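You operate a simulated robot arm through the tools that you are given. There is no shell and no other tool. Be economical: measure what you need, move in short steps, check, and stop when the job is done.

The job below is to be done with a simulated robot arm. You get a single attempt, and the scene is never put back.

Task
Put things in order on the long table. At the end: the white spacer fifty five stands where the teal tin stood; the yellow screw stands on top of the blue finned block; the orange block stands where the white spacer fifty five stood; the teal tin is on the blue plate; the pink foot is on the grey bushes box; whatever was shut is shut again. Leave all else as you found it, and nothing knocked over.
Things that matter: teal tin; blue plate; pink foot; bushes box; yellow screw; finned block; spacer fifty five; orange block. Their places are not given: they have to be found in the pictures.

The check looks at the end state, three seconds after you hand in, the way a careful person would. Anything else that was tipped, shoved, dropped, spilled or broken makes it a failure.

Robot
A 7-joint arm with a two-finger parallel gripper, fixed in place. Base frame: the origin is at the foot of the arm, x ahead of it, y to its left, z up; the work surface is at about z = 0. Units: m, rad, N and s.
With the tool pointing down near the work surface it reaches from about 0.24 to 0.62 m from the base axis. Its first joint turns from -1.152 to 1.152 rad. Payload 2.6 kg.
Tool frame: the origin (TCP) lies between the finger pads and is the grasp point; the fingertips stand 0.03 m ahead of it; z points along the fingers, y is the line along which they close. Largest opening 0.094 m; finger width 0.028, thickness 0.01; the body of the gripper, 0.05 by 0.096 m, starts 0.055 m behind the TCP.
Orientation is that of the tool frame in the base frame, as a unit quaternion [w, x, y, z]. With the fingers straight down and closing along the base's y, the tool's x points along the base's -x, its y along +y and its z along -z.

Tools
- The arm moves only by the tool play_rows. Its argument "targets" is a list of rows, each a list of 7 numbers: the closure in counts, from 0 (fully open) to 255 (shut), then the shift along the base's x, y, z in m, then the turn, a rotation vector about the base's x, y, z in rad. In form: [[gripper, dx, dy, dz, ax, ay, az], ...]. A call has 1 to 8 rows; each row shifts and turns the commanded pose from where the row before left it. Rows are played at 5 a second. More than 0.05 m and 0.15 rad between two rows, or a gripper value outside its range, and nothing of the call is played. Where a pose cannot be reached the arm comes as near as it can. A force on the tool above 40 N (or 10 N above the force at the start of the call, whichever is more), or a blocked arm, ends the call early, and 0.2 s more pass. Each finger travels about 0.072 m/s and halts on what it meets, pressing with about 42 N; the grip force reading is that of the motor and also rises with nothing between the fingers. The clock runs only during rows and for 0.2 s after the last one: add rows that do not move to give the fingers time. The reply holds the time, the measured pose of the TCP, the force on the tool along the base axes, the opening and the grip force, in the units named above and with some noise.
- Cameras (640 x 400 px; columns grow to the right, rows downward): "scene" is fixed at [0.0389, 0.4432, 0.5713]; the picture's right is [-0.74, -0.67, 0.00], its down [-0.45, 0.50, -0.74] and it looks along [0.50, -0.55, -0.67] (base axes); focal length 330 px, centre (320, 200). "wrist" rides on the gripper at [-0.037, 0, -0.058] in the tool frame; the picture's right is [0.00, -1.00, 0.00], its down [0.97, 0.00, -0.24] and it looks along [0.24, 0.00, 0.97] (tool axes); focal length 218 px, centre (320, 200).
- grab_frame(camera): a new picture of that camera. No time passes.
- measure_at(camera, pixels): for up to 12 pixels [column, row] of the newest picture of that camera ("zoom" is the newest enlarged one), the place [x, y, z] in the base frame of the surface seen there, good to about 0.002 m, but the place of the scene camera against the robot may be out by one fixed shift of up to 0.025 m in any direction. No time passes.
- zoom(camera, box): a new picture of the part [left, top, right, bottom] of that camera's present view, enlarged. No time passes.
- finish_job(): hands the job in; it is judged then, once.

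Work in short steps. Measure before you move; look again where a grasp or a placing could have gone wrong, and mend it. You have 80 turns and 34 pictures in all, those below and enlarged ones among them. Open the gripper and draw the arm clear of the work before you hand the job in, unless the task says otherwise; then end with one line.

The tools are called after "Emit:" as a command line: name --pt "numbers of a row" for each row, then --argument value for the rest, lists and objects as JSON in quotes. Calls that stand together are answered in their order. play_rows: Moves the arm, as the interface text tells. Its arguments: {"type":"object","properties":{"targets":{"type":"array","items":{"type":"array","items":{"type":"number"}}}},"required":["targets"]} The other tools are called the same way: grab_frame (camera) takes a picture; measure_at (camera, pixels) gives the place of the surface under pixels of a picture; zoom (camera, box) takes an enlarged picture of a part of a camera's view; finish_job () hands the job in.

At the start:

```text
time_s: 0.0
ee_pos: [0.3867, 0.2704, 0.2817]
orientation: [0.0, 0.0, 1.0, 0.001]
wrist_force: [-0.2, 0.5, 0.4]
finger_gap: 0.0939
gripper_force: 0.1
```

scene: 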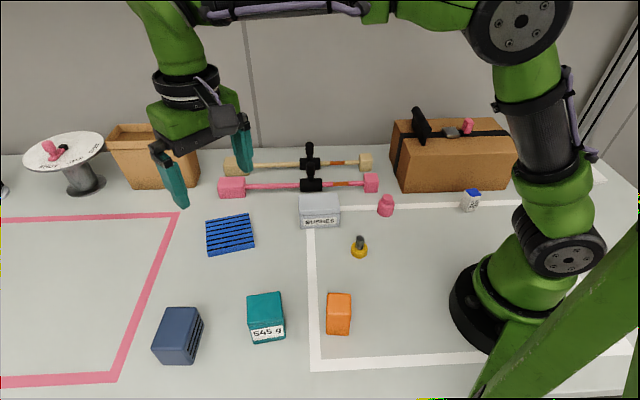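
wrist: 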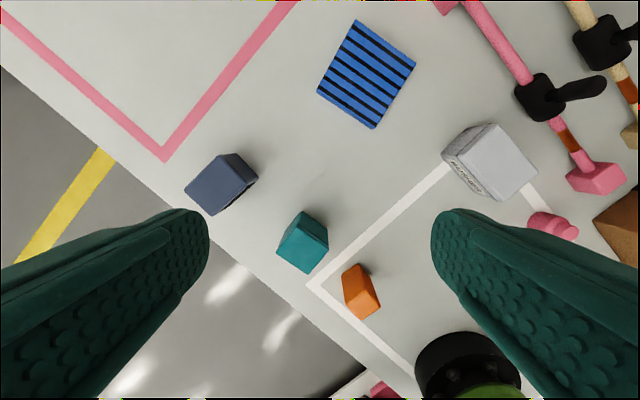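

The overview shows the candidates; I enlarge the two working regions to identify them.

Emit:
zoom --camera "scene" --box '[140, 200, 380, 370]'

Emit:
zoom --camera "scene" --box '[280, 110, 520, 270]'

Emit:
measure_at --camera "scene" --pixels '[[230, 234], [178, 325], [265, 305], [339, 302], [359, 239], [385, 198], [319, 205], [474, 192], [467, 205], [245, 250], [210, 222], [280, 280]]'

```text
2.35 times, centred on (260, 285) of scene
```

zoom: 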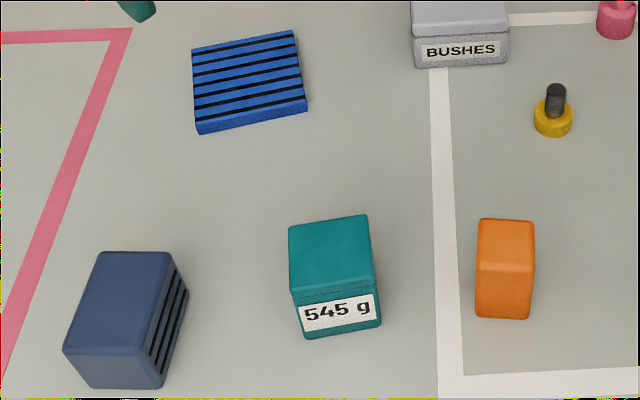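

```text
2.50 times, centred on (400, 190) of scene
```

zoom: 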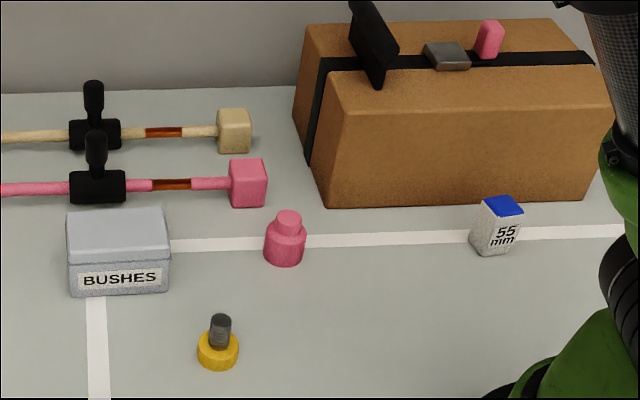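

```text
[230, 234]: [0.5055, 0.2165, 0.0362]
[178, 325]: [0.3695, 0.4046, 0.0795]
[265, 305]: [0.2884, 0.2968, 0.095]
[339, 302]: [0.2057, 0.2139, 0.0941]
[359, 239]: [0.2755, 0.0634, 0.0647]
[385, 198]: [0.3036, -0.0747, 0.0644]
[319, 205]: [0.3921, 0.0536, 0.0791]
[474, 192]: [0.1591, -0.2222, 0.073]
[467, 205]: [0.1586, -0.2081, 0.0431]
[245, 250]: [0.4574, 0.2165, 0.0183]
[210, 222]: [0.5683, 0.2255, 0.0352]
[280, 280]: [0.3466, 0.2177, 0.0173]
```

The navy slotted block at (178,335) is the finned block, and the flat striped one at (230,234) is the plate. I measure the same points with the wrist camera to find the scene camera's shift.

Emit:
measure_at --camera "wrist" --pixels '[[300, 228], [358, 285], [215, 178], [500, 150], [366, 75], [357, 20], [415, 62], [372, 128], [318, 93], [545, 222], [300, 150]]'

Emit:
zoom --camera "wrist" --box '[160, 100, 440, 340]'

Emit:
measure_at --camera "scene" --pixels '[[208, 218], [250, 214], [255, 244], [208, 254], [249, 296], [278, 292], [281, 317], [251, 322]]'

```text
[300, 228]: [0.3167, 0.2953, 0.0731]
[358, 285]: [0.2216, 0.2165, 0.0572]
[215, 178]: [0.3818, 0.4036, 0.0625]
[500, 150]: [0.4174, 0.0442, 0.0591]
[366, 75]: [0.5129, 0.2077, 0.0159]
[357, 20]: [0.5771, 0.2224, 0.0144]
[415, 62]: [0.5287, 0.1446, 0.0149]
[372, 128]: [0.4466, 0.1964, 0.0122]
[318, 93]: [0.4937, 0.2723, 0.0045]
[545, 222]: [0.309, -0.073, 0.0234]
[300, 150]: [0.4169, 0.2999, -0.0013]
```

```text
1.67 times, centred on (300, 220) of wrist
```

zoom: 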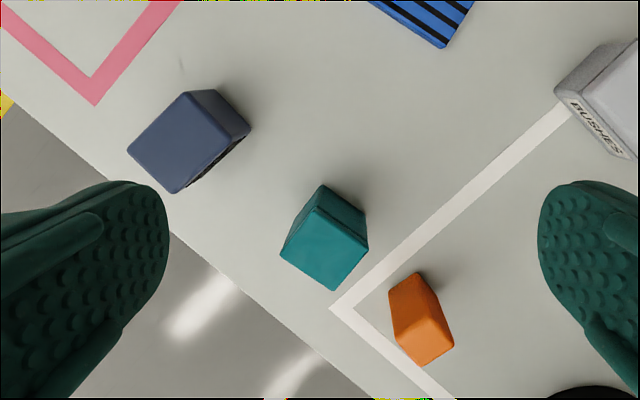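

```text
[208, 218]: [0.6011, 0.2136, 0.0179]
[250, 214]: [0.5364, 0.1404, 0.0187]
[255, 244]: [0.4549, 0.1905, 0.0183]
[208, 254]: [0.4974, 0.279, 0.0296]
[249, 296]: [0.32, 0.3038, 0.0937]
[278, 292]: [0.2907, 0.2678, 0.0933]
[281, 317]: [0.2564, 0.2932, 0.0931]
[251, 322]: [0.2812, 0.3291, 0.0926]
```

I measure the top corners of the tin, orange block and navy block in the wrist enlargement, and the matching corners in the scene picture.

Emit:
measure_at --camera "zoom" --pixels '[[283, 252], [333, 287], [365, 250], [317, 213], [399, 335], [424, 364], [451, 346], [428, 316], [130, 150], [175, 190], [213, 135], [188, 93]]'

Emit:
measure_at --camera "scene" --pixels '[[328, 295], [350, 295], [350, 310], [328, 310], [168, 310], [199, 309], [186, 345], [154, 344], [300, 200], [339, 198], [340, 211], [301, 211]]'

```text
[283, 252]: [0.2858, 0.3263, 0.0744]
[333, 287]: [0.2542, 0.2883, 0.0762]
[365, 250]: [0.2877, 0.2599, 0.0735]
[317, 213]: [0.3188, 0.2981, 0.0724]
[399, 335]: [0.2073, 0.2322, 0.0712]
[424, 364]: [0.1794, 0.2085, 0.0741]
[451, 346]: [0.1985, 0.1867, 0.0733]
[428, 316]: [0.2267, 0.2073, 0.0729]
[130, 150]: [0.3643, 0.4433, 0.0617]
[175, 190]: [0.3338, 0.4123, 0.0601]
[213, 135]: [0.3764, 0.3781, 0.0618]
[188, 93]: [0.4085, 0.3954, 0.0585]
```

```text
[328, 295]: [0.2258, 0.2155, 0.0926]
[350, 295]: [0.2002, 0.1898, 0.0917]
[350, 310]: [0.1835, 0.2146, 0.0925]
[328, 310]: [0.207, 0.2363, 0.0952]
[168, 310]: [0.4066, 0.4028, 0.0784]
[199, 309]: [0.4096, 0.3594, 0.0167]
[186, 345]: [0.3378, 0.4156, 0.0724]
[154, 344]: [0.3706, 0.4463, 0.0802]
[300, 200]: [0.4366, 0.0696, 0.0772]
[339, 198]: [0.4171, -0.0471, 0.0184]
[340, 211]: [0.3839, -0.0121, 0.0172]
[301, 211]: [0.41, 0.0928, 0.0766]
```

The two cameras agree to within a shift of about (0.001, 0.005, 0.018). The tin's centre is (0.287, 0.293) with its top at z 0.074 and edges near 50°. I go above it with the tool turned +50°.

Emit:
play_rows --pt "0 -0.0167 0.0038 -0.02 0 0 0.1455" --pt "0 -0.0167 0.0038 -0.02 0 0 0.1455" --pt "0 -0.0167 0.0038 -0.02 0 0 0.1455" --pt "0 -0.0167 0.0038 -0.02 0 0 0.1455" --pt "0 -0.0167 0.0038 -0.02 0 0 0.1455" --pt "0 -0.0167 0.0038 -0.02 0 0 0.1455" --pt "0 0 0 0 0 0 0"

Emit:
grab_frame --camera "wrist"

```text
time_s: 1.6
ee_pos: [0.2863, 0.2926, 0.1605]
orientation: [0.0, -0.423, 0.906, 0.001]
wrist_force: [0.0, -1.0, 0.1]
finger_gap: 0.0939
gripper_force: 0.1
```

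```text
28 pictures are left
```

wrist: 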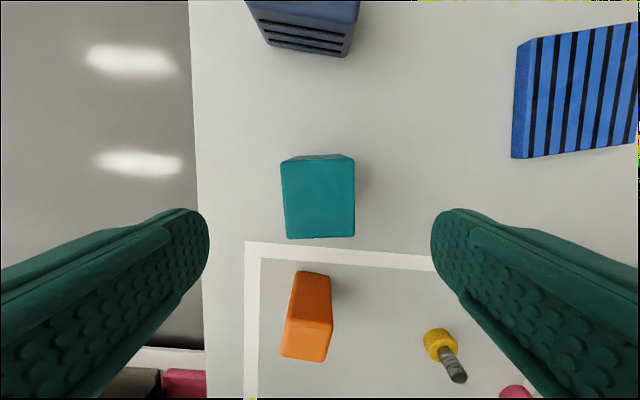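

The tin at (318,198) is square to the fingers. I descend and grip the body below the lid seam.

Emit:
play_rows --pt "0 0.0003 0.0005 -0.04 0 0 0" --pt "0 0 0 -0.04 0 0 0" --pt "0 0 0 -0.042 0 0 0" --pt "0 0 0 0 0 0 0" --pt "200 0 0 0 0 0 0" --pt "200 0 0 0 0 0 0" --pt "200 0 0 0 0 0 0"

```text
time_s: 3.2
ee_pos: [0.2882, 0.2936, 0.0389]
orientation: [0.0, -0.423, 0.906, 0.001]
wrist_force: [0.5, 1.2, 0.6]
finger_gap: 0.0544
gripper_force: 42.0
```

Gripped at gap 0.054. I lift and carry it over the plate's centre (0.5115, 0.209).

Emit:
play_rows --pt "200 0 0 0.04 0 0 0" --pt "200 0 0 0.04 0 0 0" --pt "200 0.0372 -0.0141 0.005 0 0 0.02" --pt "200 0.0372 -0.0141 0.005 0 0 0.02" --pt "200 0.0372 -0.0141 0 0 0 0.03" --pt "200 0.0372 -0.0141 0 0 0 0.03" --pt "200 0.0372 -0.0141 0 0 0 0.02" --pt "200 0.0372 -0.0141 0 0 0 0.02"

Emit:
grab_frame --camera "wrist"

Emit:
grab_frame --camera "scene"

```text
time_s: 5.0
ee_pos: [0.5079, 0.2075, 0.1299]
orientation: [0.0, -0.485, 0.874, 0.0]
wrist_force: [-0.1, 0.0, -5.9]
finger_gap: 0.0542
gripper_force: 42.2
```

```text
27 pictures are left
```

wrist: 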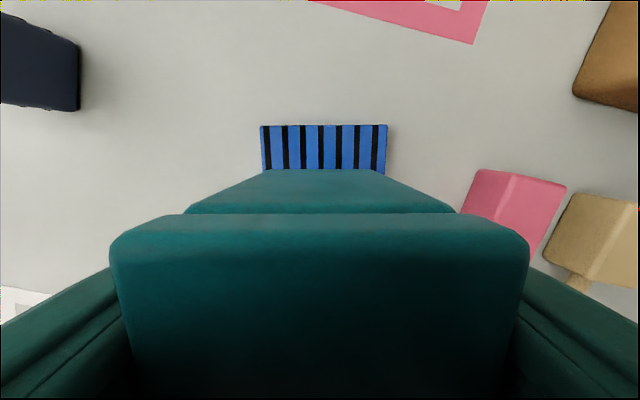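

```text
26 pictures are left
```

scene: 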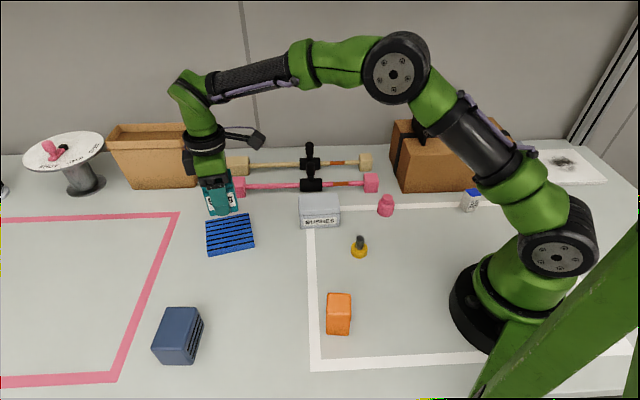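

I measure the plate's far corners (262,126) and (387,126) and the pink bar end nearby for clearance.

Emit:
measure_at --camera "wrist" --pixels '[[262, 127], [386, 127], [325, 150], [475, 185], [462, 212], [500, 180]]'

Emit:
measure_at --camera "scene" --pixels '[[210, 253], [254, 244], [254, 241], [230, 245]]'

```text
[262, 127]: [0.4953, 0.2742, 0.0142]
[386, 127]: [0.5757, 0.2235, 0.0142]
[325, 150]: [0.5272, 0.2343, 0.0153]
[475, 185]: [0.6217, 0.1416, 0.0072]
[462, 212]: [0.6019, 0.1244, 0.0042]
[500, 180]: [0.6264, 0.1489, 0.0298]
```

```text
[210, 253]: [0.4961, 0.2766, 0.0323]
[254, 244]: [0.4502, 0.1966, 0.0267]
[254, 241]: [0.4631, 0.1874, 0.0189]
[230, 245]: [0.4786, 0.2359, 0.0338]
```

The plate's centre is confirmed at (0.511, 0.2085), with ample clearance. I lower the tin until it nearly rests.

Emit:
play_rows --pt "200 0.003 0.001 -0.03 0 0 0" --pt "200 0 0 -0.03 0 0 0" --pt "200 0 0 -0.01 0 0 0" --pt "200 0 0 -0.003 0 0 0" --pt "200 0 0 0 0 0 0"

```text
time_s: 6.2
ee_pos: [0.5124, 0.2106, 0.0563]
orientation: [0.0, -0.484, 0.875, 0.001]
wrist_force: [-0.2, 0.7, -5.0]
finger_gap: 0.0545
gripper_force: 42.2
```

The force still carries the tin's weight (-5.0 N). I lower in 1 mm steps, then open and rise.

Emit:
play_rows --pt "200 0 0 -0.001 0 0 0" --pt "200 0 0 -0.001 0 0 0" --pt "200 0 0 0 0 0 0"

```text
time_s: 7.0
ee_pos: [0.5128, 0.2089, 0.0536]
orientation: [0.0, -0.485, 0.874, 0.001]
wrist_force: [-0.3, -0.6, -3.2]
finger_gap: 0.0546
gripper_force: 42.5
```

It is touching down; I open and rise.

Emit:
play_rows --pt "120 0 0 -0.0005 0 0 0" --pt "60 0 0 0 0 0 0" --pt "0 0 0 0 0 0 0" --pt "0 0 0 0 0 0 0" --pt "0 0 0 0.03 0 0 0" --pt "0 0 0 0.04 0 0 0" --pt "0 0 0 0.05 0 0 0" --pt "0 -0.02 -0.03 0.02 0 0 0"

Emit:
zoom --camera "scene" --box '[160, 140, 520, 270]'

```text
time_s: 8.8
ee_pos: [0.49, 0.1782, 0.1948]
orientation: [-0.001, -0.485, 0.875, 0.002]
wrist_force: [0.1, -0.5, 0.8]
finger_gap: 0.0942
gripper_force: 0.2
```

```text
1.78 times, centred on (340, 205) of scene
```

zoom: 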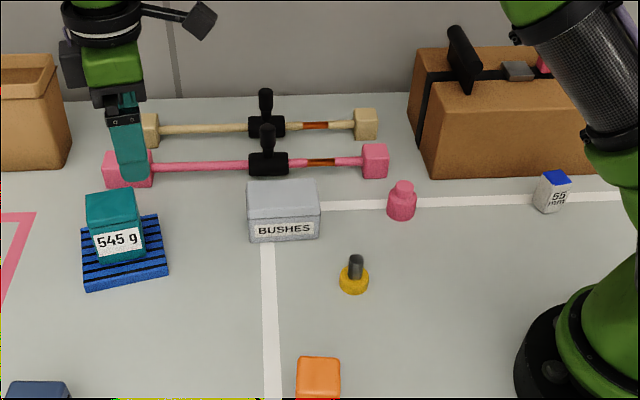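

The tin stands on the plate. I measure the spacer and the case around it, and begin the move over towards the spacer, turning back.

Emit:
measure_at --camera "zoom" --pixels '[[557, 178], [546, 195], [560, 198], [440, 176], [590, 172], [432, 100], [520, 70], [400, 185], [402, 205], [356, 258], [353, 275]]'

Emit:
play_rows --pt "0 -0.021 -0.025 0.01 0 0 -0.14" --pt "0 -0.021 -0.025 0.01 0 0 -0.14" --pt "0 -0.021 -0.025 0.01 0 0 -0.14" --pt "0 -0.021 -0.025 0.01 0 0 -0.14" --pt "0 -0.021 -0.025 0.01 0 0 -0.14" --pt "0 -0.021 -0.025 0 0 0 -0.14" --pt "0 -0.021 -0.025 0 0 0 -0.14"

Emit:
play_rows --pt "0 -0.019 -0.024 0 0 0 -0.14" --pt "0 -0.019 -0.024 0 0 0 -0.14" --pt "0 -0.019 -0.024 0 0 0 -0.14" --pt "0 -0.019 -0.024 0 0 0 -0.14" --pt "0 -0.019 -0.024 0 0 0 -0.14" --pt "0 -0.019 -0.024 0 0 0 -0.14" --pt "0 -0.019 -0.024 0 0 0 -0.14" --pt "0 0 0 0 0 0 0"

Emit:
grab_frame --camera "wrist"

```text
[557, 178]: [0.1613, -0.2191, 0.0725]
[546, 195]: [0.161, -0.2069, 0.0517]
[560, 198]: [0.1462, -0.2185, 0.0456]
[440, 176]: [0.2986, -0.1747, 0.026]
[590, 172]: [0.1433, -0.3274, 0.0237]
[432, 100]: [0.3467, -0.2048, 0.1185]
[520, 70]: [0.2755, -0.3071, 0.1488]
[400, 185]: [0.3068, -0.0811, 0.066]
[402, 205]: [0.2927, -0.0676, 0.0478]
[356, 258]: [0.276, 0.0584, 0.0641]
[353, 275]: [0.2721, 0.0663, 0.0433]
```

```text
time_s: 10.4
ee_pos: [0.3437, 0.0041, 0.2433]
orientation: [0.0, -0.014, 1.0, 0.001]
wrist_force: [0.0, 0.1, 0.7]
finger_gap: 0.0941
gripper_force: 0.0
```

```text
time_s: 12.2
ee_pos: [0.2126, -0.1631, 0.2438]
orientation: [0.0, 0.457, 0.89, 0.0]
wrist_force: [-0.8, 0.6, -0.5]
finger_gap: 0.094
gripper_force: 0.0
```

```text
24 pictures are left
```

wrist: 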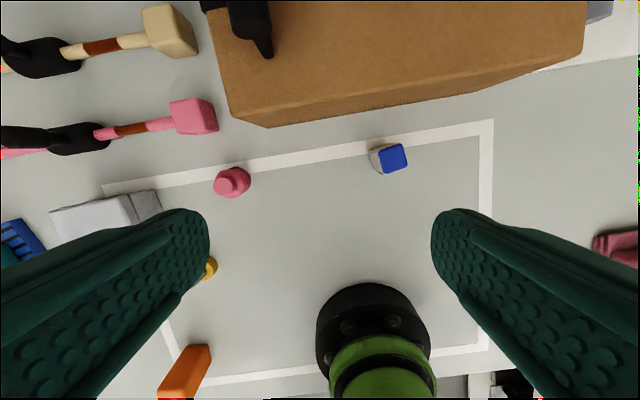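

The spacer is at (388,158) beside the case. I enlarge there and measure its corners and the case's near edge.

Emit:
zoom --camera "wrist" --box '[200, 80, 440, 230]'

Emit:
measure_at --camera "zoom" --pixels '[[484, 178], [532, 171], [549, 212], [505, 229], [519, 200], [458, 185], [490, 248], [60, 275], [120, 250], [450, 75], [180, 118], [85, 240]]'

```text
2.67 times, centred on (320, 155) of wrist
```

zoom: 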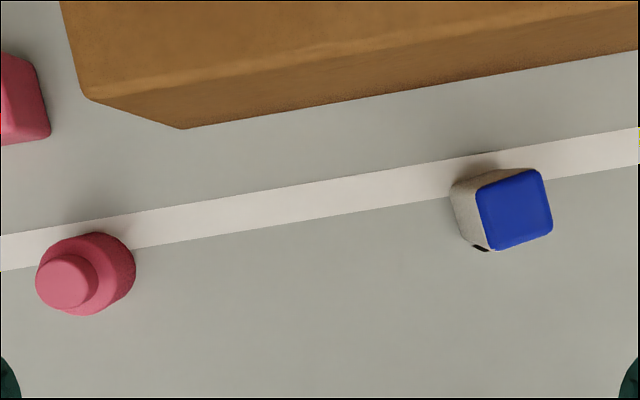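

```text
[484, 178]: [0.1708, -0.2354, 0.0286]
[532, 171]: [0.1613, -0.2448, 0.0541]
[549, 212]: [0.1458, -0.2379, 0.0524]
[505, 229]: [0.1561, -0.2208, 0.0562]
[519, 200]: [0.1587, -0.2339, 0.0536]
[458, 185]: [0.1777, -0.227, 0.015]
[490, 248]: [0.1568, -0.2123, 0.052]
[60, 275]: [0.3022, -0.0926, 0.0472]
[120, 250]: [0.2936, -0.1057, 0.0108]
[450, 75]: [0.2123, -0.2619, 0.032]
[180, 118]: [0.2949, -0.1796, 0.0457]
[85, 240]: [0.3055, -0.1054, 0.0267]
```

The spacer's centre is about (0.159, -0.228), only 6 cm from the case, so I turn the tool another -75° so that the wrist camera runs parallel to the case, while staying high.

Emit:
play_rows --pt "0 -0.0067 -0.008 -0.0055 0 0 -0.145" --pt "0 -0.0067 -0.008 -0.0055 0 0 -0.145" --pt "0 -0.0067 -0.008 -0.0055 0 0 -0.145" --pt "0 -0.0067 -0.008 -0.0055 0 0 -0.145" --pt "0 -0.0067 -0.008 -0.0055 0 0 -0.145" --pt "0 -0.0067 -0.008 -0.0055 0 0 -0.145" --pt "0 -0.0067 -0.008 -0.0055 0 0 -0.145" --pt "0 -0.0067 -0.008 -0.0055 0 0 -0.145"

Emit:
play_rows --pt "100 0 0 0 0 0 -0.145" --pt "100 0 0 0 0 0 0" --pt "100 0 0 0 0 0 0"

Emit:
grab_frame --camera "wrist"

```text
time_s: 14.0
ee_pos: [0.1578, -0.2287, 0.2005]
orientation: [0.0, 0.87, 0.493, 0.0]
wrist_force: [-1.1, -1.3, 0.4]
finger_gap: 0.0942
gripper_force: 0.1
```

```text
time_s: 14.8
ee_pos: [0.1573, -0.2269, 0.2014]
orientation: [0.001, 0.903, 0.43, 0.001]
wrist_force: [0.4, 0.7, 0.3]
finger_gap: 0.0571
gripper_force: 0.1
```

```text
22 pictures are left
```

wrist: 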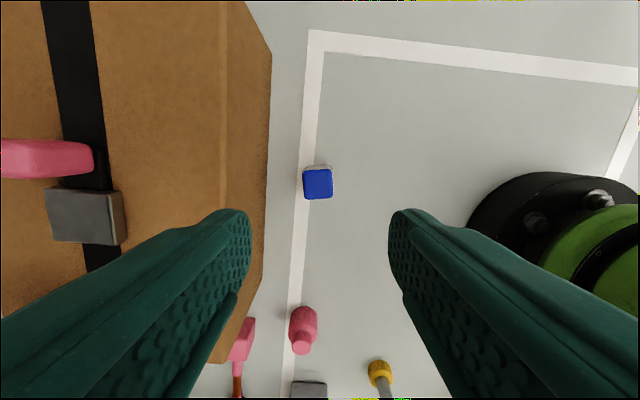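

The spacer at (318,184) is nearly square to the fingers now. I measure its top and the case edge.

Emit:
measure_at --camera "wrist" --pixels '[[318, 184], [306, 172], [331, 171], [331, 196], [307, 197], [268, 150], [262, 220], [255, 100], [302, 315], [302, 340], [380, 370]]'

```text
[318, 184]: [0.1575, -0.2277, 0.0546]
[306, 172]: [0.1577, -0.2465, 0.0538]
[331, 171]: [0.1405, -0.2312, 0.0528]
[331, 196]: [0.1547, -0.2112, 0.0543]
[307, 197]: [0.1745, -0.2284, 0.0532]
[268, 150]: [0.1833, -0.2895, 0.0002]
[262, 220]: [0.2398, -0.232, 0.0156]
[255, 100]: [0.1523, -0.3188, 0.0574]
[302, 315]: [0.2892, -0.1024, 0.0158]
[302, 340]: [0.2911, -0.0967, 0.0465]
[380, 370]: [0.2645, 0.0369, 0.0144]
```

The spacer's centre is (0.157, -0.229), the case is 6 cm off. I descend with a half-open gripper and grip.

Emit:
play_rows --pt "100 0 -0.0015 -0.04 0 0 0" --pt "100 0 0 -0.04 0 0 0" --pt "100 0 0 -0.04 0 0 0" --pt "100 0 0 -0.044 0 0 0" --pt "220 0 0 0 0 0 0" --pt "220 0 0 0 0 0 0" --pt "220 0 0 0 0 0 0"

```text
time_s: 16.4
ee_pos: [0.1579, -0.2298, 0.038]
orientation: [0.001, 0.903, 0.43, 0.001]
wrist_force: [-0.2, -0.9, 0.3]
finger_gap: 0.0331
gripper_force: 41.8
```

Gripped (gap 0.033). I lift to 0.2 and carry it round the base by way of (0.33, 0).

Emit:
play_rows --pt "220 0 0 0.04 0 0 0" --pt "220 0 0 0.04 0 0 0" --pt "220 0 0 0.04 0 0 0" --pt "220 0 0 0.04 0 0 0"

Emit:
play_rows --pt "220 0.0287 0.0383 0 0 0 0.1195" --pt "220 0.0287 0.0383 0 0 0 0.1195" --pt "220 0.0287 0.0383 0 0 0 0.1195" --pt "220 0.0287 0.0383 0 0 0 0.1195" --pt "220 0.0287 0.0383 0 0 0 0.1195" --pt "220 0.0287 0.0383 0 0 0 0.1195"

Emit:
play_rows --pt "220 -0.0062 0.0419 0 0 0 0.1195" --pt "220 -0.0062 0.0419 0 0 0 0.1195" --pt "220 -0.0062 0.0419 0 0 0 0.1195" --pt "220 -0.0062 0.0419 0 0 0 0.1195" --pt "220 -0.0062 0.0419 0 0 0 0.1195" --pt "220 -0.0062 0.0419 0 0 0 0.1195" --pt "220 -0.0062 0.0419 0 0 0 0.1195" --pt "220 0 0 0 0 0 0"

Emit:
grab_frame --camera "wrist"

```text
time_s: 17.4
ee_pos: [0.1598, -0.2271, 0.1962]
orientation: [0.001, 0.903, 0.43, 0.0]
wrist_force: [-0.1, 0.0, 0.0]
finger_gap: 0.0334
gripper_force: 42.2
```

```text
time_s: 18.8
ee_pos: [0.3285, 0.0001, 0.1979]
orientation: [0.001, 0.694, 0.72, 0.001]
wrist_force: [0.1, -0.3, -0.2]
finger_gap: 0.0334
gripper_force: 41.8
```

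```text
time_s: 20.6
ee_pos: [0.287, 0.2939, 0.1956]
orientation: [0.0, 0.341, 0.94, 0.001]
wrist_force: [0.3, -0.1, -0.3]
finger_gap: 0.0331
gripper_force: 42.5
```

```text
21 pictures are left
```

wrist: 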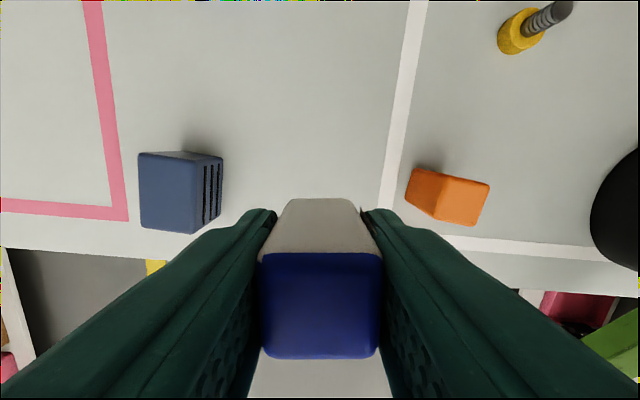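

The spacer is held upright over (0.287, 0.293). I lower it by 0.158 m, 2 mm short of its pick-up height.

Emit:
play_rows --pt "220 0 0 -0.05 0 0 0" --pt "220 0 0 -0.05 0 0 0" --pt "220 0 0 -0.04 0 0 0" --pt "220 0 0 -0.015 0 0 0" --pt "220 0 0 -0.003 0 0 0" --pt "220 0 0 -0.001 0 0 0" --pt "220 0 0 0 0 0 0"

```text
time_s: 22.2
ee_pos: [0.2881, 0.2945, 0.0365]
orientation: [0.001, 0.342, 0.94, 0.001]
wrist_force: [-1.6, -1.1, 11.8]
finger_gap: 0.0332
gripper_force: 42.0
```

The force of 11.8 N shows it is standing on the table. I ease up 1 mm, open and rise.

Emit:
play_rows --pt "220 0 0 0.001 0 0 0" --pt "150 0 0 0 0 0 0" --pt "90 0 0 0 0 0 0" --pt "90 0 0 0 0 0 0" --pt "90 0 0 0.04 0 0 0" --pt "90 0 0 0.05 0 0 0" --pt "90 0 0 0.04 0 0 0"

Emit:
grab_frame --camera "wrist"

```text
time_s: 23.8
ee_pos: [0.2888, 0.2927, 0.1691]
orientation: [0.001, 0.341, 0.94, 0.001]
wrist_force: [0.1, 0.2, 0.8]
finger_gap: 0.0608
gripper_force: 0.0
```

```text
20 pictures are left
```

wrist: 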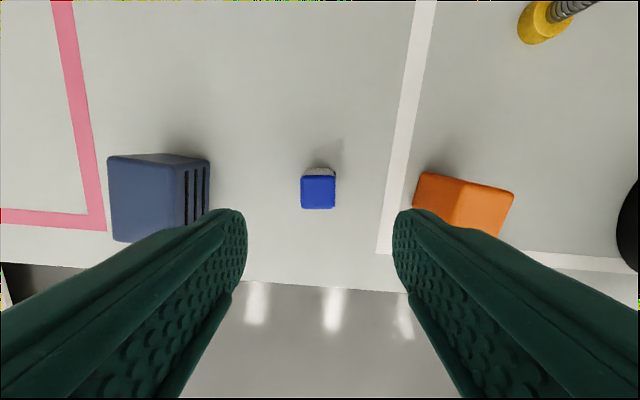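

The spacer stands. Next I move over the orange block (about (0.203, 0.209)), turning 10° more, to look from above.

Emit:
play_rows --pt "90 -0.0284 -0.028 0.005 0 0 -0.0583" --pt "90 -0.0284 -0.028 0.005 0 0 -0.0583" --pt "90 -0.0284 -0.028 0.005 0 0 -0.0583" --pt "90 0 0 0 0 0 0"

Emit:
grab_frame --camera "wrist"

Emit:
measure_at --camera "wrist" --pixels '[[320, 190], [300, 180], [340, 180], [340, 205], [300, 205]]'

```text
time_s: 24.8
ee_pos: [0.2018, 0.2086, 0.183]
orientation: [0.0, 0.423, 0.906, 0.0]
wrist_force: [-0.1, 0.5, 0.0]
finger_gap: 0.0609
gripper_force: 0.0
```

```text
19 pictures are left
```

wrist: 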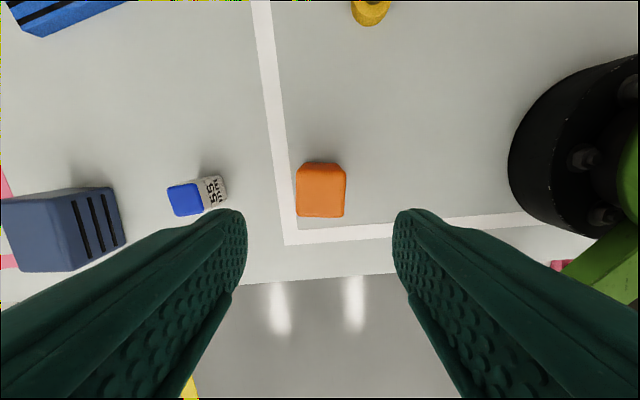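

```text
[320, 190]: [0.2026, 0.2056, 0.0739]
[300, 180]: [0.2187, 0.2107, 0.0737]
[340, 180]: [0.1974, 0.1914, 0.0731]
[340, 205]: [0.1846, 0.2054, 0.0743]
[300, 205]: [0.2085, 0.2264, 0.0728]
```

The orange block is centred at (320,191) and square. I descend and grip.

Emit:
play_rows --pt "90 0 0 -0.05 0 0 0" --pt "90 0 0 -0.05 0 0 0" --pt "90 0 0 -0.04 0 0 0" --pt "90 0 0 0 0 0 0" --pt "220 0 0 0 0 0 0" --pt "220 0 0 0 0 0 0" --pt "220 0 0 0 0 0 0"

```text
time_s: 26.4
ee_pos: [0.2045, 0.2123, 0.0433]
orientation: [0.0, 0.423, 0.906, 0.001]
wrist_force: [-0.4, 0.1, 0.7]
finger_gap: 0.0436
gripper_force: 42.1
```

Gripped. I lift and carry it round to the spacer's old place (0.1575, -0.2293), turning so the camera again runs parallel to the case.

Emit:
play_rows --pt "220 0 0 0.04 0 0 0" --pt "220 0 0 0.04 0 0 0" --pt "220 0 0 0.04 0 0 0" --pt "220 0 0 0.04 0 0 0"

Emit:
play_rows --pt "220 0.0212 -0.035 0 0 0 -0.115" --pt "220 0.0212 -0.035 0 0 0 -0.115" --pt "220 0.0212 -0.035 0 0 0 -0.115" --pt "220 0.0212 -0.035 0 0 0 -0.115" --pt "220 0.0212 -0.035 0 0 0 -0.115" --pt "220 0.0212 -0.035 0 0 0 -0.115"

Emit:
play_rows --pt "220 -0.0288 -0.0382 0 0 0 -0.115" --pt "220 -0.0288 -0.0382 0 0 0 -0.115" --pt "220 -0.0288 -0.0382 0 0 0 -0.115" --pt "220 -0.0288 -0.0382 0 0 0 -0.115" --pt "220 -0.0288 -0.0382 0 0 0 -0.115" --pt "220 -0.0288 -0.0382 0 0 0 -0.115" --pt "220 0 0 0 0 0 0"

Emit:
grab_frame --camera "wrist"

```text
time_s: 27.4
ee_pos: [0.2015, 0.2095, 0.2034]
orientation: [0.0, 0.423, 0.906, 0.001]
wrist_force: [0.5, 0.8, -0.9]
finger_gap: 0.0435
gripper_force: 42.2
```

```text
time_s: 28.8
ee_pos: [0.3291, 0.0014, 0.2025]
orientation: [0.001, 0.705, 0.709, 0.001]
wrist_force: [0.3, -0.5, -0.5]
finger_gap: 0.0439
gripper_force: 42.0
```

```text
time_s: 30.4
ee_pos: [0.1583, -0.2304, 0.1998]
orientation: [0.001, 0.903, 0.429, 0.0]
wrist_force: [-0.5, 0.3, -0.7]
finger_gap: 0.0437
gripper_force: 41.5
```

```text
18 pictures are left
```

wrist: 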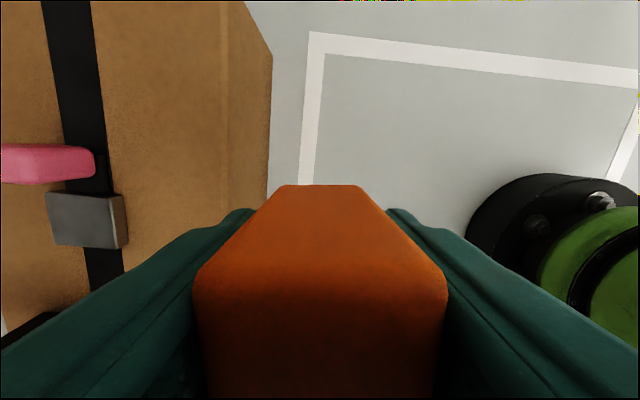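

Above the place; I lower it by 0.158 m, watching the force.

Emit:
play_rows --pt "220 0 0 -0.05 0 0 0" --pt "220 0 0 -0.05 0 0 0" --pt "220 0 0 -0.04 0 0 0" --pt "220 0 0 -0.015 0 0 0" --pt "220 0 0 -0.003 0 0 0" --pt "220 0 0 0 0 0 0"

```text
time_s: 31.8
ee_pos: [0.156, -0.2289, 0.0441]
orientation: [0.001, 0.903, 0.429, 0.0]
wrist_force: [0.5, -1.1, -1.9]
finger_gap: 0.0438
gripper_force: 42.1
```

Emit:
play_rows --pt "220 0 0 -0.001 0 0 0" --pt "220 0 0 -0.001 0 0 0" --pt "220 0 0 0 0 0 0"

```text
time_s: 32.6
ee_pos: [0.1563, -0.2294, 0.0436]
orientation: [0.0, 0.903, 0.429, 0.001]
wrist_force: [-5.9, 6.9, 22.4]
finger_gap: 0.0437
gripper_force: 42.4
```

It touches the table (22 N). I ease up 1 mm, open only to 0.06, and rise.

Emit:
play_rows --pt "220 0 0 0.001 0 0 0" --pt "150 0 0 0 0 0 0" --pt "90 0 0 0 0 0 0" --pt "90 0 0 0 0 0 0" --pt "90 0 0 0.04 0 0 0" --pt "90 0 0 0.05 0 0 0" --pt "90 0 0 0.05 0 0 0" --pt "90 0 0 0 0 0 0"

Emit:
grab_frame --camera "wrist"

```text
time_s: 34.4
ee_pos: [0.1561, -0.2299, 0.185]
orientation: [0.001, 0.903, 0.429, 0.0]
wrist_force: [0.1, -0.3, 0.0]
finger_gap: 0.0608
gripper_force: 0.1
```

```text
17 pictures are left
```

wrist: 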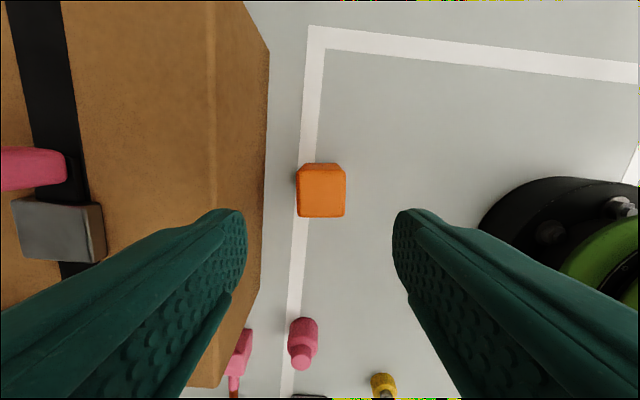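

The orange block stands in place. Next I move toward the pink foot (about (0.303,-0.09)), turning back +90° and rising for a look.

Emit:
play_rows --pt "90 0.0104 0.0145 0.005 0 0 0.143" --pt "90 0.0104 0.0145 0.005 0 0 0.143" --pt "90 0.0104 0.0145 0.005 0 0 0.143" --pt "90 0.0104 0.0145 0.005 0 0 0.143" --pt "90 0.0104 0.0145 0.005 0 0 0.143" --pt "90 0.0104 0.0145 0.005 0 0 0.143"

Emit:
play_rows --pt "90 0.0104 0.0145 0.005 0 0 0.143" --pt "90 0.0104 0.0145 0.005 0 0 0.143" --pt "90 0.0104 0.0145 0.005 0 0 0.143" --pt "90 0.0104 0.0145 0.005 0 0 0.143" --pt "90 0.0104 0.0145 0.005 0 0 0.143" --pt "90 0 0 0 0 0 0"

Emit:
grab_frame --camera "wrist"

```text
time_s: 35.8
ee_pos: [0.2188, -0.1427, 0.2113]
orientation: [0.0, 0.642, 0.767, 0.0]
wrist_force: [0.1, -0.5, -0.4]
finger_gap: 0.0608
gripper_force: 0.0
```

```text
time_s: 37.2
ee_pos: [0.2701, -0.0709, 0.2378]
orientation: [0.0, 0.334, 0.943, 0.001]
wrist_force: [0.0, 0.6, 0.2]
finger_gap: 0.0608
gripper_force: 0.0
```

```text
16 pictures are left
```

wrist: 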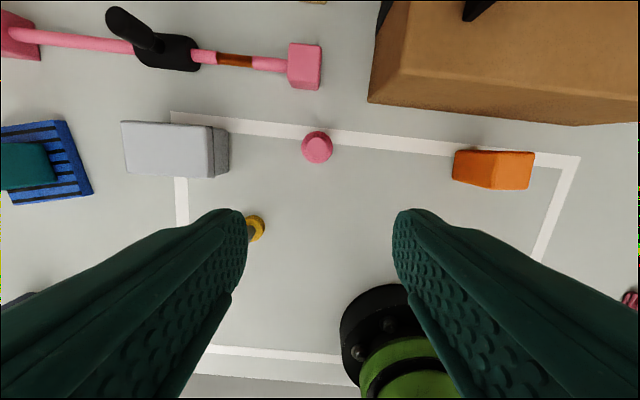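

The foot at (317,147), the box at (168,149) and the bar's pink end at (305,65) are visible; I enlarge and measure them.

Emit:
zoom --camera "wrist" --box '[90, 20, 370, 200]'

Emit:
measure_at --camera "wrist" --pixels '[[317, 145], [303, 148], [332, 148], [317, 162], [317, 131], [305, 88], [304, 60], [124, 123], [207, 127], [209, 177], [128, 176], [121, 18]]'

```text
2.22 times, centred on (230, 110) of wrist
```

zoom: 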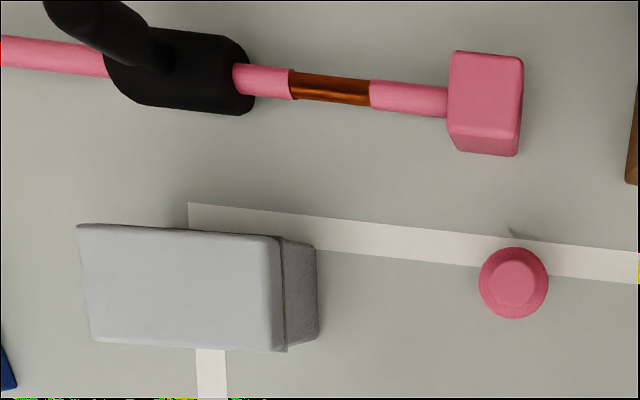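

```text
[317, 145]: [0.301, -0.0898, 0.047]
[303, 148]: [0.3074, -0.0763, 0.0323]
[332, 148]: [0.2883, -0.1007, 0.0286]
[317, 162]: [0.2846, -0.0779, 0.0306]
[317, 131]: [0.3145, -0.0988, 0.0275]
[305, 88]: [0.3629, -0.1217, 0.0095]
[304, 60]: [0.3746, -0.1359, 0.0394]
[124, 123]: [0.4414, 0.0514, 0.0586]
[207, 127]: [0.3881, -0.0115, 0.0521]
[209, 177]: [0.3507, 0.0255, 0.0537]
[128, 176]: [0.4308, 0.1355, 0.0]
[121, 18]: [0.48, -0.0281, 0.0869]
```

I measure the box's top corners in the enlargement.

Emit:
measure_at --camera "zoom" --pixels '[[84, 232], [276, 242], [278, 344], [98, 335], [180, 288], [513, 283], [305, 300], [282, 300]]'

```text
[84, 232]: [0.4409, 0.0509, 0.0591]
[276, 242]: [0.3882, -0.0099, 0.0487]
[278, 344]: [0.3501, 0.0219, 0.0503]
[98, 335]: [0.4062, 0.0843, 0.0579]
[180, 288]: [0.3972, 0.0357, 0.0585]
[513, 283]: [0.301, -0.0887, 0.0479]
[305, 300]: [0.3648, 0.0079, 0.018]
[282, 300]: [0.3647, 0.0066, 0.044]
```

The foot's centre is (0.300, -0.0885) and the box top's centre (0.396, 0.037, 0.0585). I go over the foot, descend and grip.

Emit:
play_rows --pt "90 0.03 -0.0176 -0.03 0 0 0" --pt "90 0 0 -0.045 0 0 0" --pt "90 0 0 -0.045 0 0 0" --pt "90 0 0 -0.045 0 0 0" --pt "90 0 0 -0.037 0 0 0" --pt "220 0 0 0 0 0 0" --pt "220 0 0 0 0 0 0" --pt "220 0 0 0 0 0 0"

```text
time_s: 39.0
ee_pos: [0.3021, -0.0861, 0.0363]
orientation: [0.0, 0.334, 0.942, 0.001]
wrist_force: [-0.6, -0.3, 0.1]
finger_gap: 0.0366
gripper_force: 42.3
```

Gripped. I lift 0.1 m, carry it over the box and lower to just above its top.

Emit:
play_rows --pt "220 0 0 0.05 0 0 0" --pt "220 0 0 0.05 0 0 0" --pt "220 0.024 0.0313 0 0 0 0" --pt "220 0.024 0.0313 0 0 0 0" --pt "220 0.024 0.0313 0 0 0 0" --pt "220 0.024 0.0313 0 0 0 0" --pt "220 0 0 -0.02 0 0 0" --pt "220 0 0 0 0 0 0"

Emit:
zoom --camera "scene" --box '[240, 130, 440, 255]'

```text
time_s: 40.8
ee_pos: [0.3977, 0.0374, 0.1167]
orientation: [0.0, 0.335, 0.942, 0.001]
wrist_force: [0.1, 0.4, -0.6]
finger_gap: 0.0366
gripper_force: 41.9
```

```text
3.20 times, centred on (340, 192) of scene
```

zoom: 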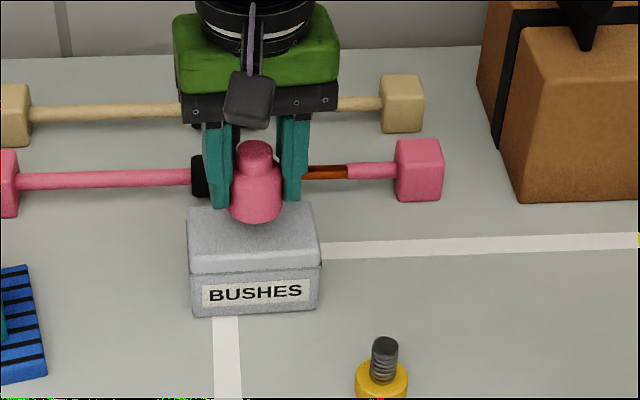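

The foot hangs over the box top. I lower it in small steps until touch.

Emit:
play_rows --pt "220 0 0 -0.012 0 0 0" --pt "220 0 0 -0.006 0 0 0" --pt "220 0 0 -0.001 0 0 0" --pt "220 0 0 0 0 0 0"

Emit:
play_rows --pt "220 0 0 -0.001 0 0 0" --pt "220 0 0 0 0 0 0"

```text
time_s: 41.8
ee_pos: [0.398, 0.0365, 0.0958]
orientation: [0.0, 0.334, 0.943, 0.001]
wrist_force: [0.3, 0.3, -1.4]
finger_gap: 0.0365
gripper_force: 41.8
```

```text
time_s: 42.4
ee_pos: [0.3966, 0.0379, 0.0956]
orientation: [-0.001, 0.335, 0.942, 0.001]
wrist_force: [0.6, -0.5, -1.3]
finger_gap: 0.0365
gripper_force: 41.9
```

Emit:
play_rows --pt "220 0 0 -0.001 0 0 0" --pt "220 0 0 0 0 0 0"

```text
time_s: 43.0
ee_pos: [0.396, 0.0365, 0.0953]
orientation: [0.0, 0.334, 0.942, 0.001]
wrist_force: [-2.2, -1.9, 6.5]
finger_gap: 0.0366
gripper_force: 42.5
```

The foot touches the box (6.5 N). I open gently and rise.

Emit:
play_rows --pt "180 0 0 0 0 0 0" --pt "130 0 0 0 0 0 0" --pt "90 0 0 0 0 0 0" --pt "90 0 0 0 0 0 0" --pt "90 0 0 0.03 0 0 0" --pt "90 0 0 0.05 0 0 0" --pt "90 0 0 0.05 0 0 0"

Emit:
grab_frame --camera "scene"

```text
time_s: 44.6
ee_pos: [0.3945, 0.0368, 0.2239]
orientation: [0.0, 0.334, 0.943, 0.001]
wrist_force: [-0.2, -0.4, -1.2]
finger_gap: 0.061
gripper_force: 0.0
```

```text
13 pictures are left
```

scene: 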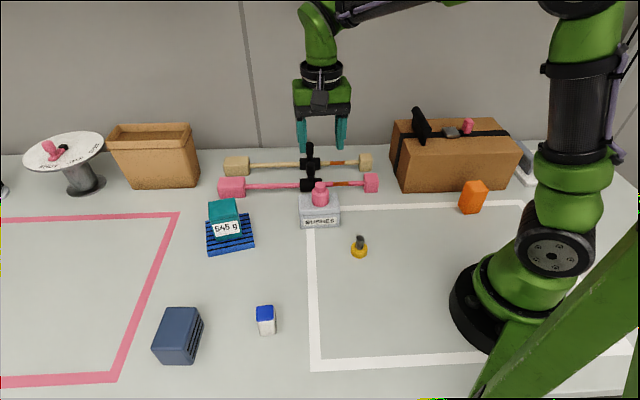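

All four placings look right. I go over the yellow screw (about (0.272, 0.058)), turning to natural yaw.

Emit:
play_rows --pt "90 -0.0245 0.0042 -0.0068 0 0 0.136" --pt "90 -0.0245 0.0042 -0.0068 0 0 0.136" --pt "90 -0.0245 0.0042 -0.0068 0 0 0.136" --pt "90 -0.0245 0.0042 -0.0068 0 0 0.136" --pt "90 -0.0245 0.0042 -0.0068 0 0 0.136" --pt "90 0 0 0 0 0 0"

Emit:
zoom --camera "wrist" --box '[220, 110, 420, 235]'

```text
time_s: 46.0
ee_pos: [0.2726, 0.0584, 0.1902]
orientation: [-0.001, -0.001, 1.0, 0.0]
wrist_force: [0.7, 0.3, 0.8]
finger_gap: 0.0609
gripper_force: 0.1
```

```text
3.20 times, centred on (320, 172) of wrist
```

zoom: 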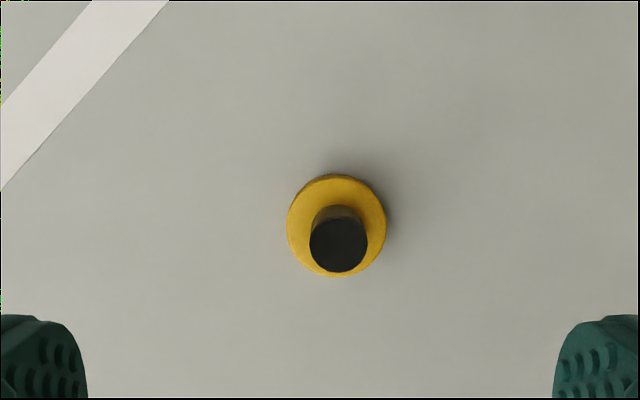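

Emit:
measure_at --camera "zoom" --pixels '[[338, 243], [320, 243], [356, 243], [295, 225], [379, 225], [337, 185]]'

```text
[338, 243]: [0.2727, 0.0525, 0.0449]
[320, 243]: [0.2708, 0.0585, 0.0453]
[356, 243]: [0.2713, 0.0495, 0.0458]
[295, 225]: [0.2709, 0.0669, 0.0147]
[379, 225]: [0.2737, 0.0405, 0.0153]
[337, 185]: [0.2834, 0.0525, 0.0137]
```

The screw's axis is at (0.272, 0.0535); the head is 15 mm high and the stud's top at 0.046. I grip the stud, with the fingertips just above the head.

Emit:
play_rows --pt "90 0 -0.005 -0.04 0 0 0" --pt "90 0 0 -0.05 0 0 0" --pt "90 0 0 -0.05 0 0 0" --pt "90 0 0 0 0 0 0" --pt "240 0 0 0 0 0 0" --pt "240 0 0 0 0 0 0" --pt "240 0 0 0 0 0 0" --pt "240 0 0 0 0 0 0"

```text
time_s: 47.8
ee_pos: [0.2756, 0.0509, 0.0527]
orientation: [0.0, 0.001, 1.0, 0.001]
wrist_force: [-0.7, -0.4, 0.1]
finger_gap: 0.0138
gripper_force: 41.6
```

Gripped on the stud (gap 0.0138). I lift and carry it over the finned block.

Emit:
play_rows --pt "240 0 0 0.05 0 0 0" --pt "240 0 0 0.05 0 0 0" --pt "240 0 0 0.03 0 0 0" --pt "240 0 0 0 0 0 0"

Emit:
play_rows --pt "240 0.01225 0.0442 0 0 0 0.098" --pt "240 0.01225 0.0442 0 0 0 0.098" --pt "240 0.01225 0.0442 0 0 0 0.098" --pt "240 0.01225 0.0442 0 0 0 0.098" --pt "240 0.01225 0.0442 0 0 0 0.098" --pt "240 0.01225 0.0442 0 0 0 0.098" --pt "240 0.01225 0.0442 0 0 0 0.098" --pt "240 0.01225 0.0442 0 0 0 0.098"

Emit:
grab_frame --camera "wrist"

Emit:
zoom --camera "scene" --box '[90, 230, 330, 380]'

```text
time_s: 48.8
ee_pos: [0.2743, 0.0517, 0.1814]
orientation: [0.0, 0.0, 1.0, 0.002]
wrist_force: [0.8, -0.3, -0.8]
finger_gap: 0.0142
gripper_force: 42.1
```

```text
time_s: 50.6
ee_pos: [0.3753, 0.4088, 0.1816]
orientation: [0.0, -0.382, 0.924, 0.001]
wrist_force: [0.5, -0.6, -0.9]
finger_gap: 0.014
gripper_force: 41.7
```

```text
11 pictures are left
```

wrist: 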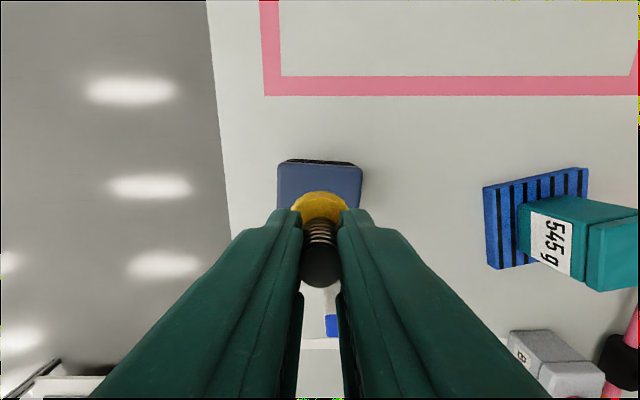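

```text
2.67 times, centred on (210, 305) of scene
```

zoom: 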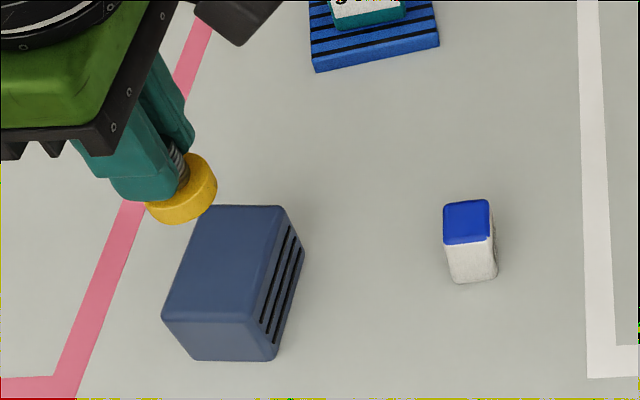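

The screw hangs upright and the block is beneath it. I lower it to a few mm above the block's top.

Emit:
play_rows --pt "240 -0.001 -0.001 -0.03 0 0 0" --pt "240 0 0 -0.025 0 0 0" --pt "240 0 0 -0.01 0 0 0" --pt "240 0 0 0 0 0 0"

Emit:
zoom --camera "scene" --box '[110, 250, 270, 370]'

```text
time_s: 51.6
ee_pos: [0.3731, 0.4068, 0.1164]
orientation: [-0.001, -0.381, 0.924, 0.002]
wrist_force: [0.5, -0.5, -1.0]
finger_gap: 0.0142
gripper_force: 42.2
```

```text
3.33 times, centred on (190, 310) of scene
```

zoom: 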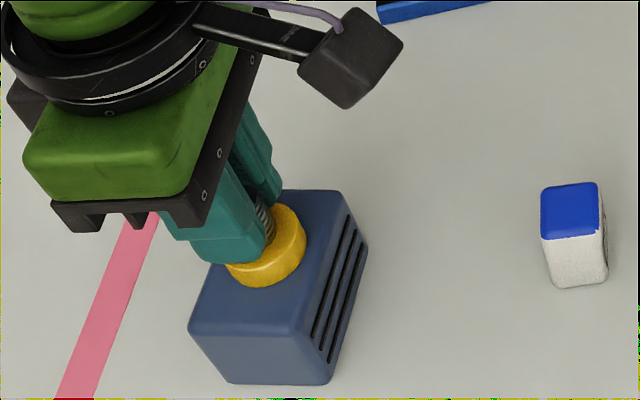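

The head is a few mm above the centre of the block's top. I lower in 1–2 mm steps.

Emit:
play_rows --pt "240 0 0 -0.002 0 0 0" --pt "240 0 0 -0.001 0 0 0" --pt "240 0 0 0 0 0 0"

Emit:
play_rows --pt "240 0 0 -0.001 0 0 0" --pt "240 0 0 0 0 0 0"

```text
time_s: 52.4
ee_pos: [0.3736, 0.407, 0.1138]
orientation: [0.001, -0.38, 0.925, 0.002]
wrist_force: [-1.3, -6.6, 20.7]
finger_gap: 0.0143
gripper_force: 42.8
```

```text
time_s: 53.0
ee_pos: [0.3734, 0.407, 0.1149]
orientation: [0.003, -0.381, 0.925, 0.002]
wrist_force: [0.5, -5.7, 28.9]
finger_gap: 0.0142
gripper_force: 41.7
```

It is in contact (29 N). I ease up 2.5 mm to unload, then look at the force.

Emit:
play_rows --pt "240 0 0 0.0015 0 0 0" --pt "240 0 0 0.001 0 0 0" --pt "240 0 0 0 0 0 0"

```text
time_s: 53.8
ee_pos: [0.3719, 0.4064, 0.115]
orientation: [0.001, -0.381, 0.925, 0.001]
wrist_force: [7.0, 5.3, 12.7]
finger_gap: 0.014
gripper_force: 42.2
```

Emit:
play_rows --pt "240 0 0 0.001 0 0 0" --pt "240 0 0 0 0 0 0"

```text
time_s: 54.4
ee_pos: [0.3716, 0.4062, 0.1162]
orientation: [0.0, -0.381, 0.924, 0.0]
wrist_force: [4.7, 4.1, 9.2]
finger_gap: 0.0141
gripper_force: 41.6
```

Only light contact remains; I open in stages and rise.

Emit:
play_rows --pt "215 0 0 0 0 0 0" --pt "180 0 0 0 0 0 0" --pt "130 0 0 0 0 0 0" --pt "130 0 0 0 0 0 0" --pt "130 0 0 0.03 0 0 0" --pt "130 0 0 0.05 0 0 0" --pt "130 0 0 0.05 0 0 0"

Emit:
grab_frame --camera "wrist"

Emit:
grab_frame --camera "scene"

```text
time_s: 56.0
ee_pos: [0.3716, 0.4072, 0.2477]
orientation: [-0.002, -0.381, 0.925, 0.002]
wrist_force: [0.4, 0.2, -0.2]
finger_gap: 0.0463
gripper_force: 0.0
```

```text
8 pictures are left
```

wrist: 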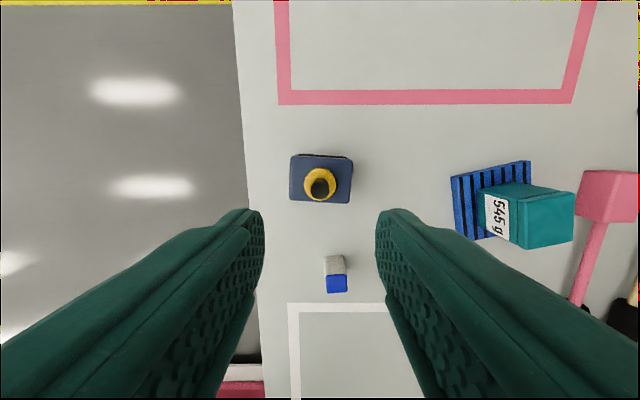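

```text
7 pictures are left
```

scene: 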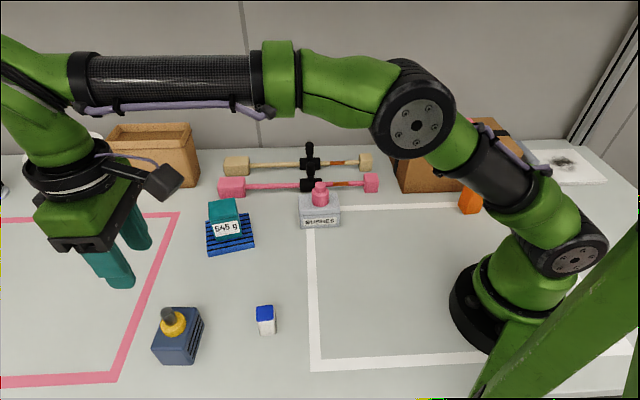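

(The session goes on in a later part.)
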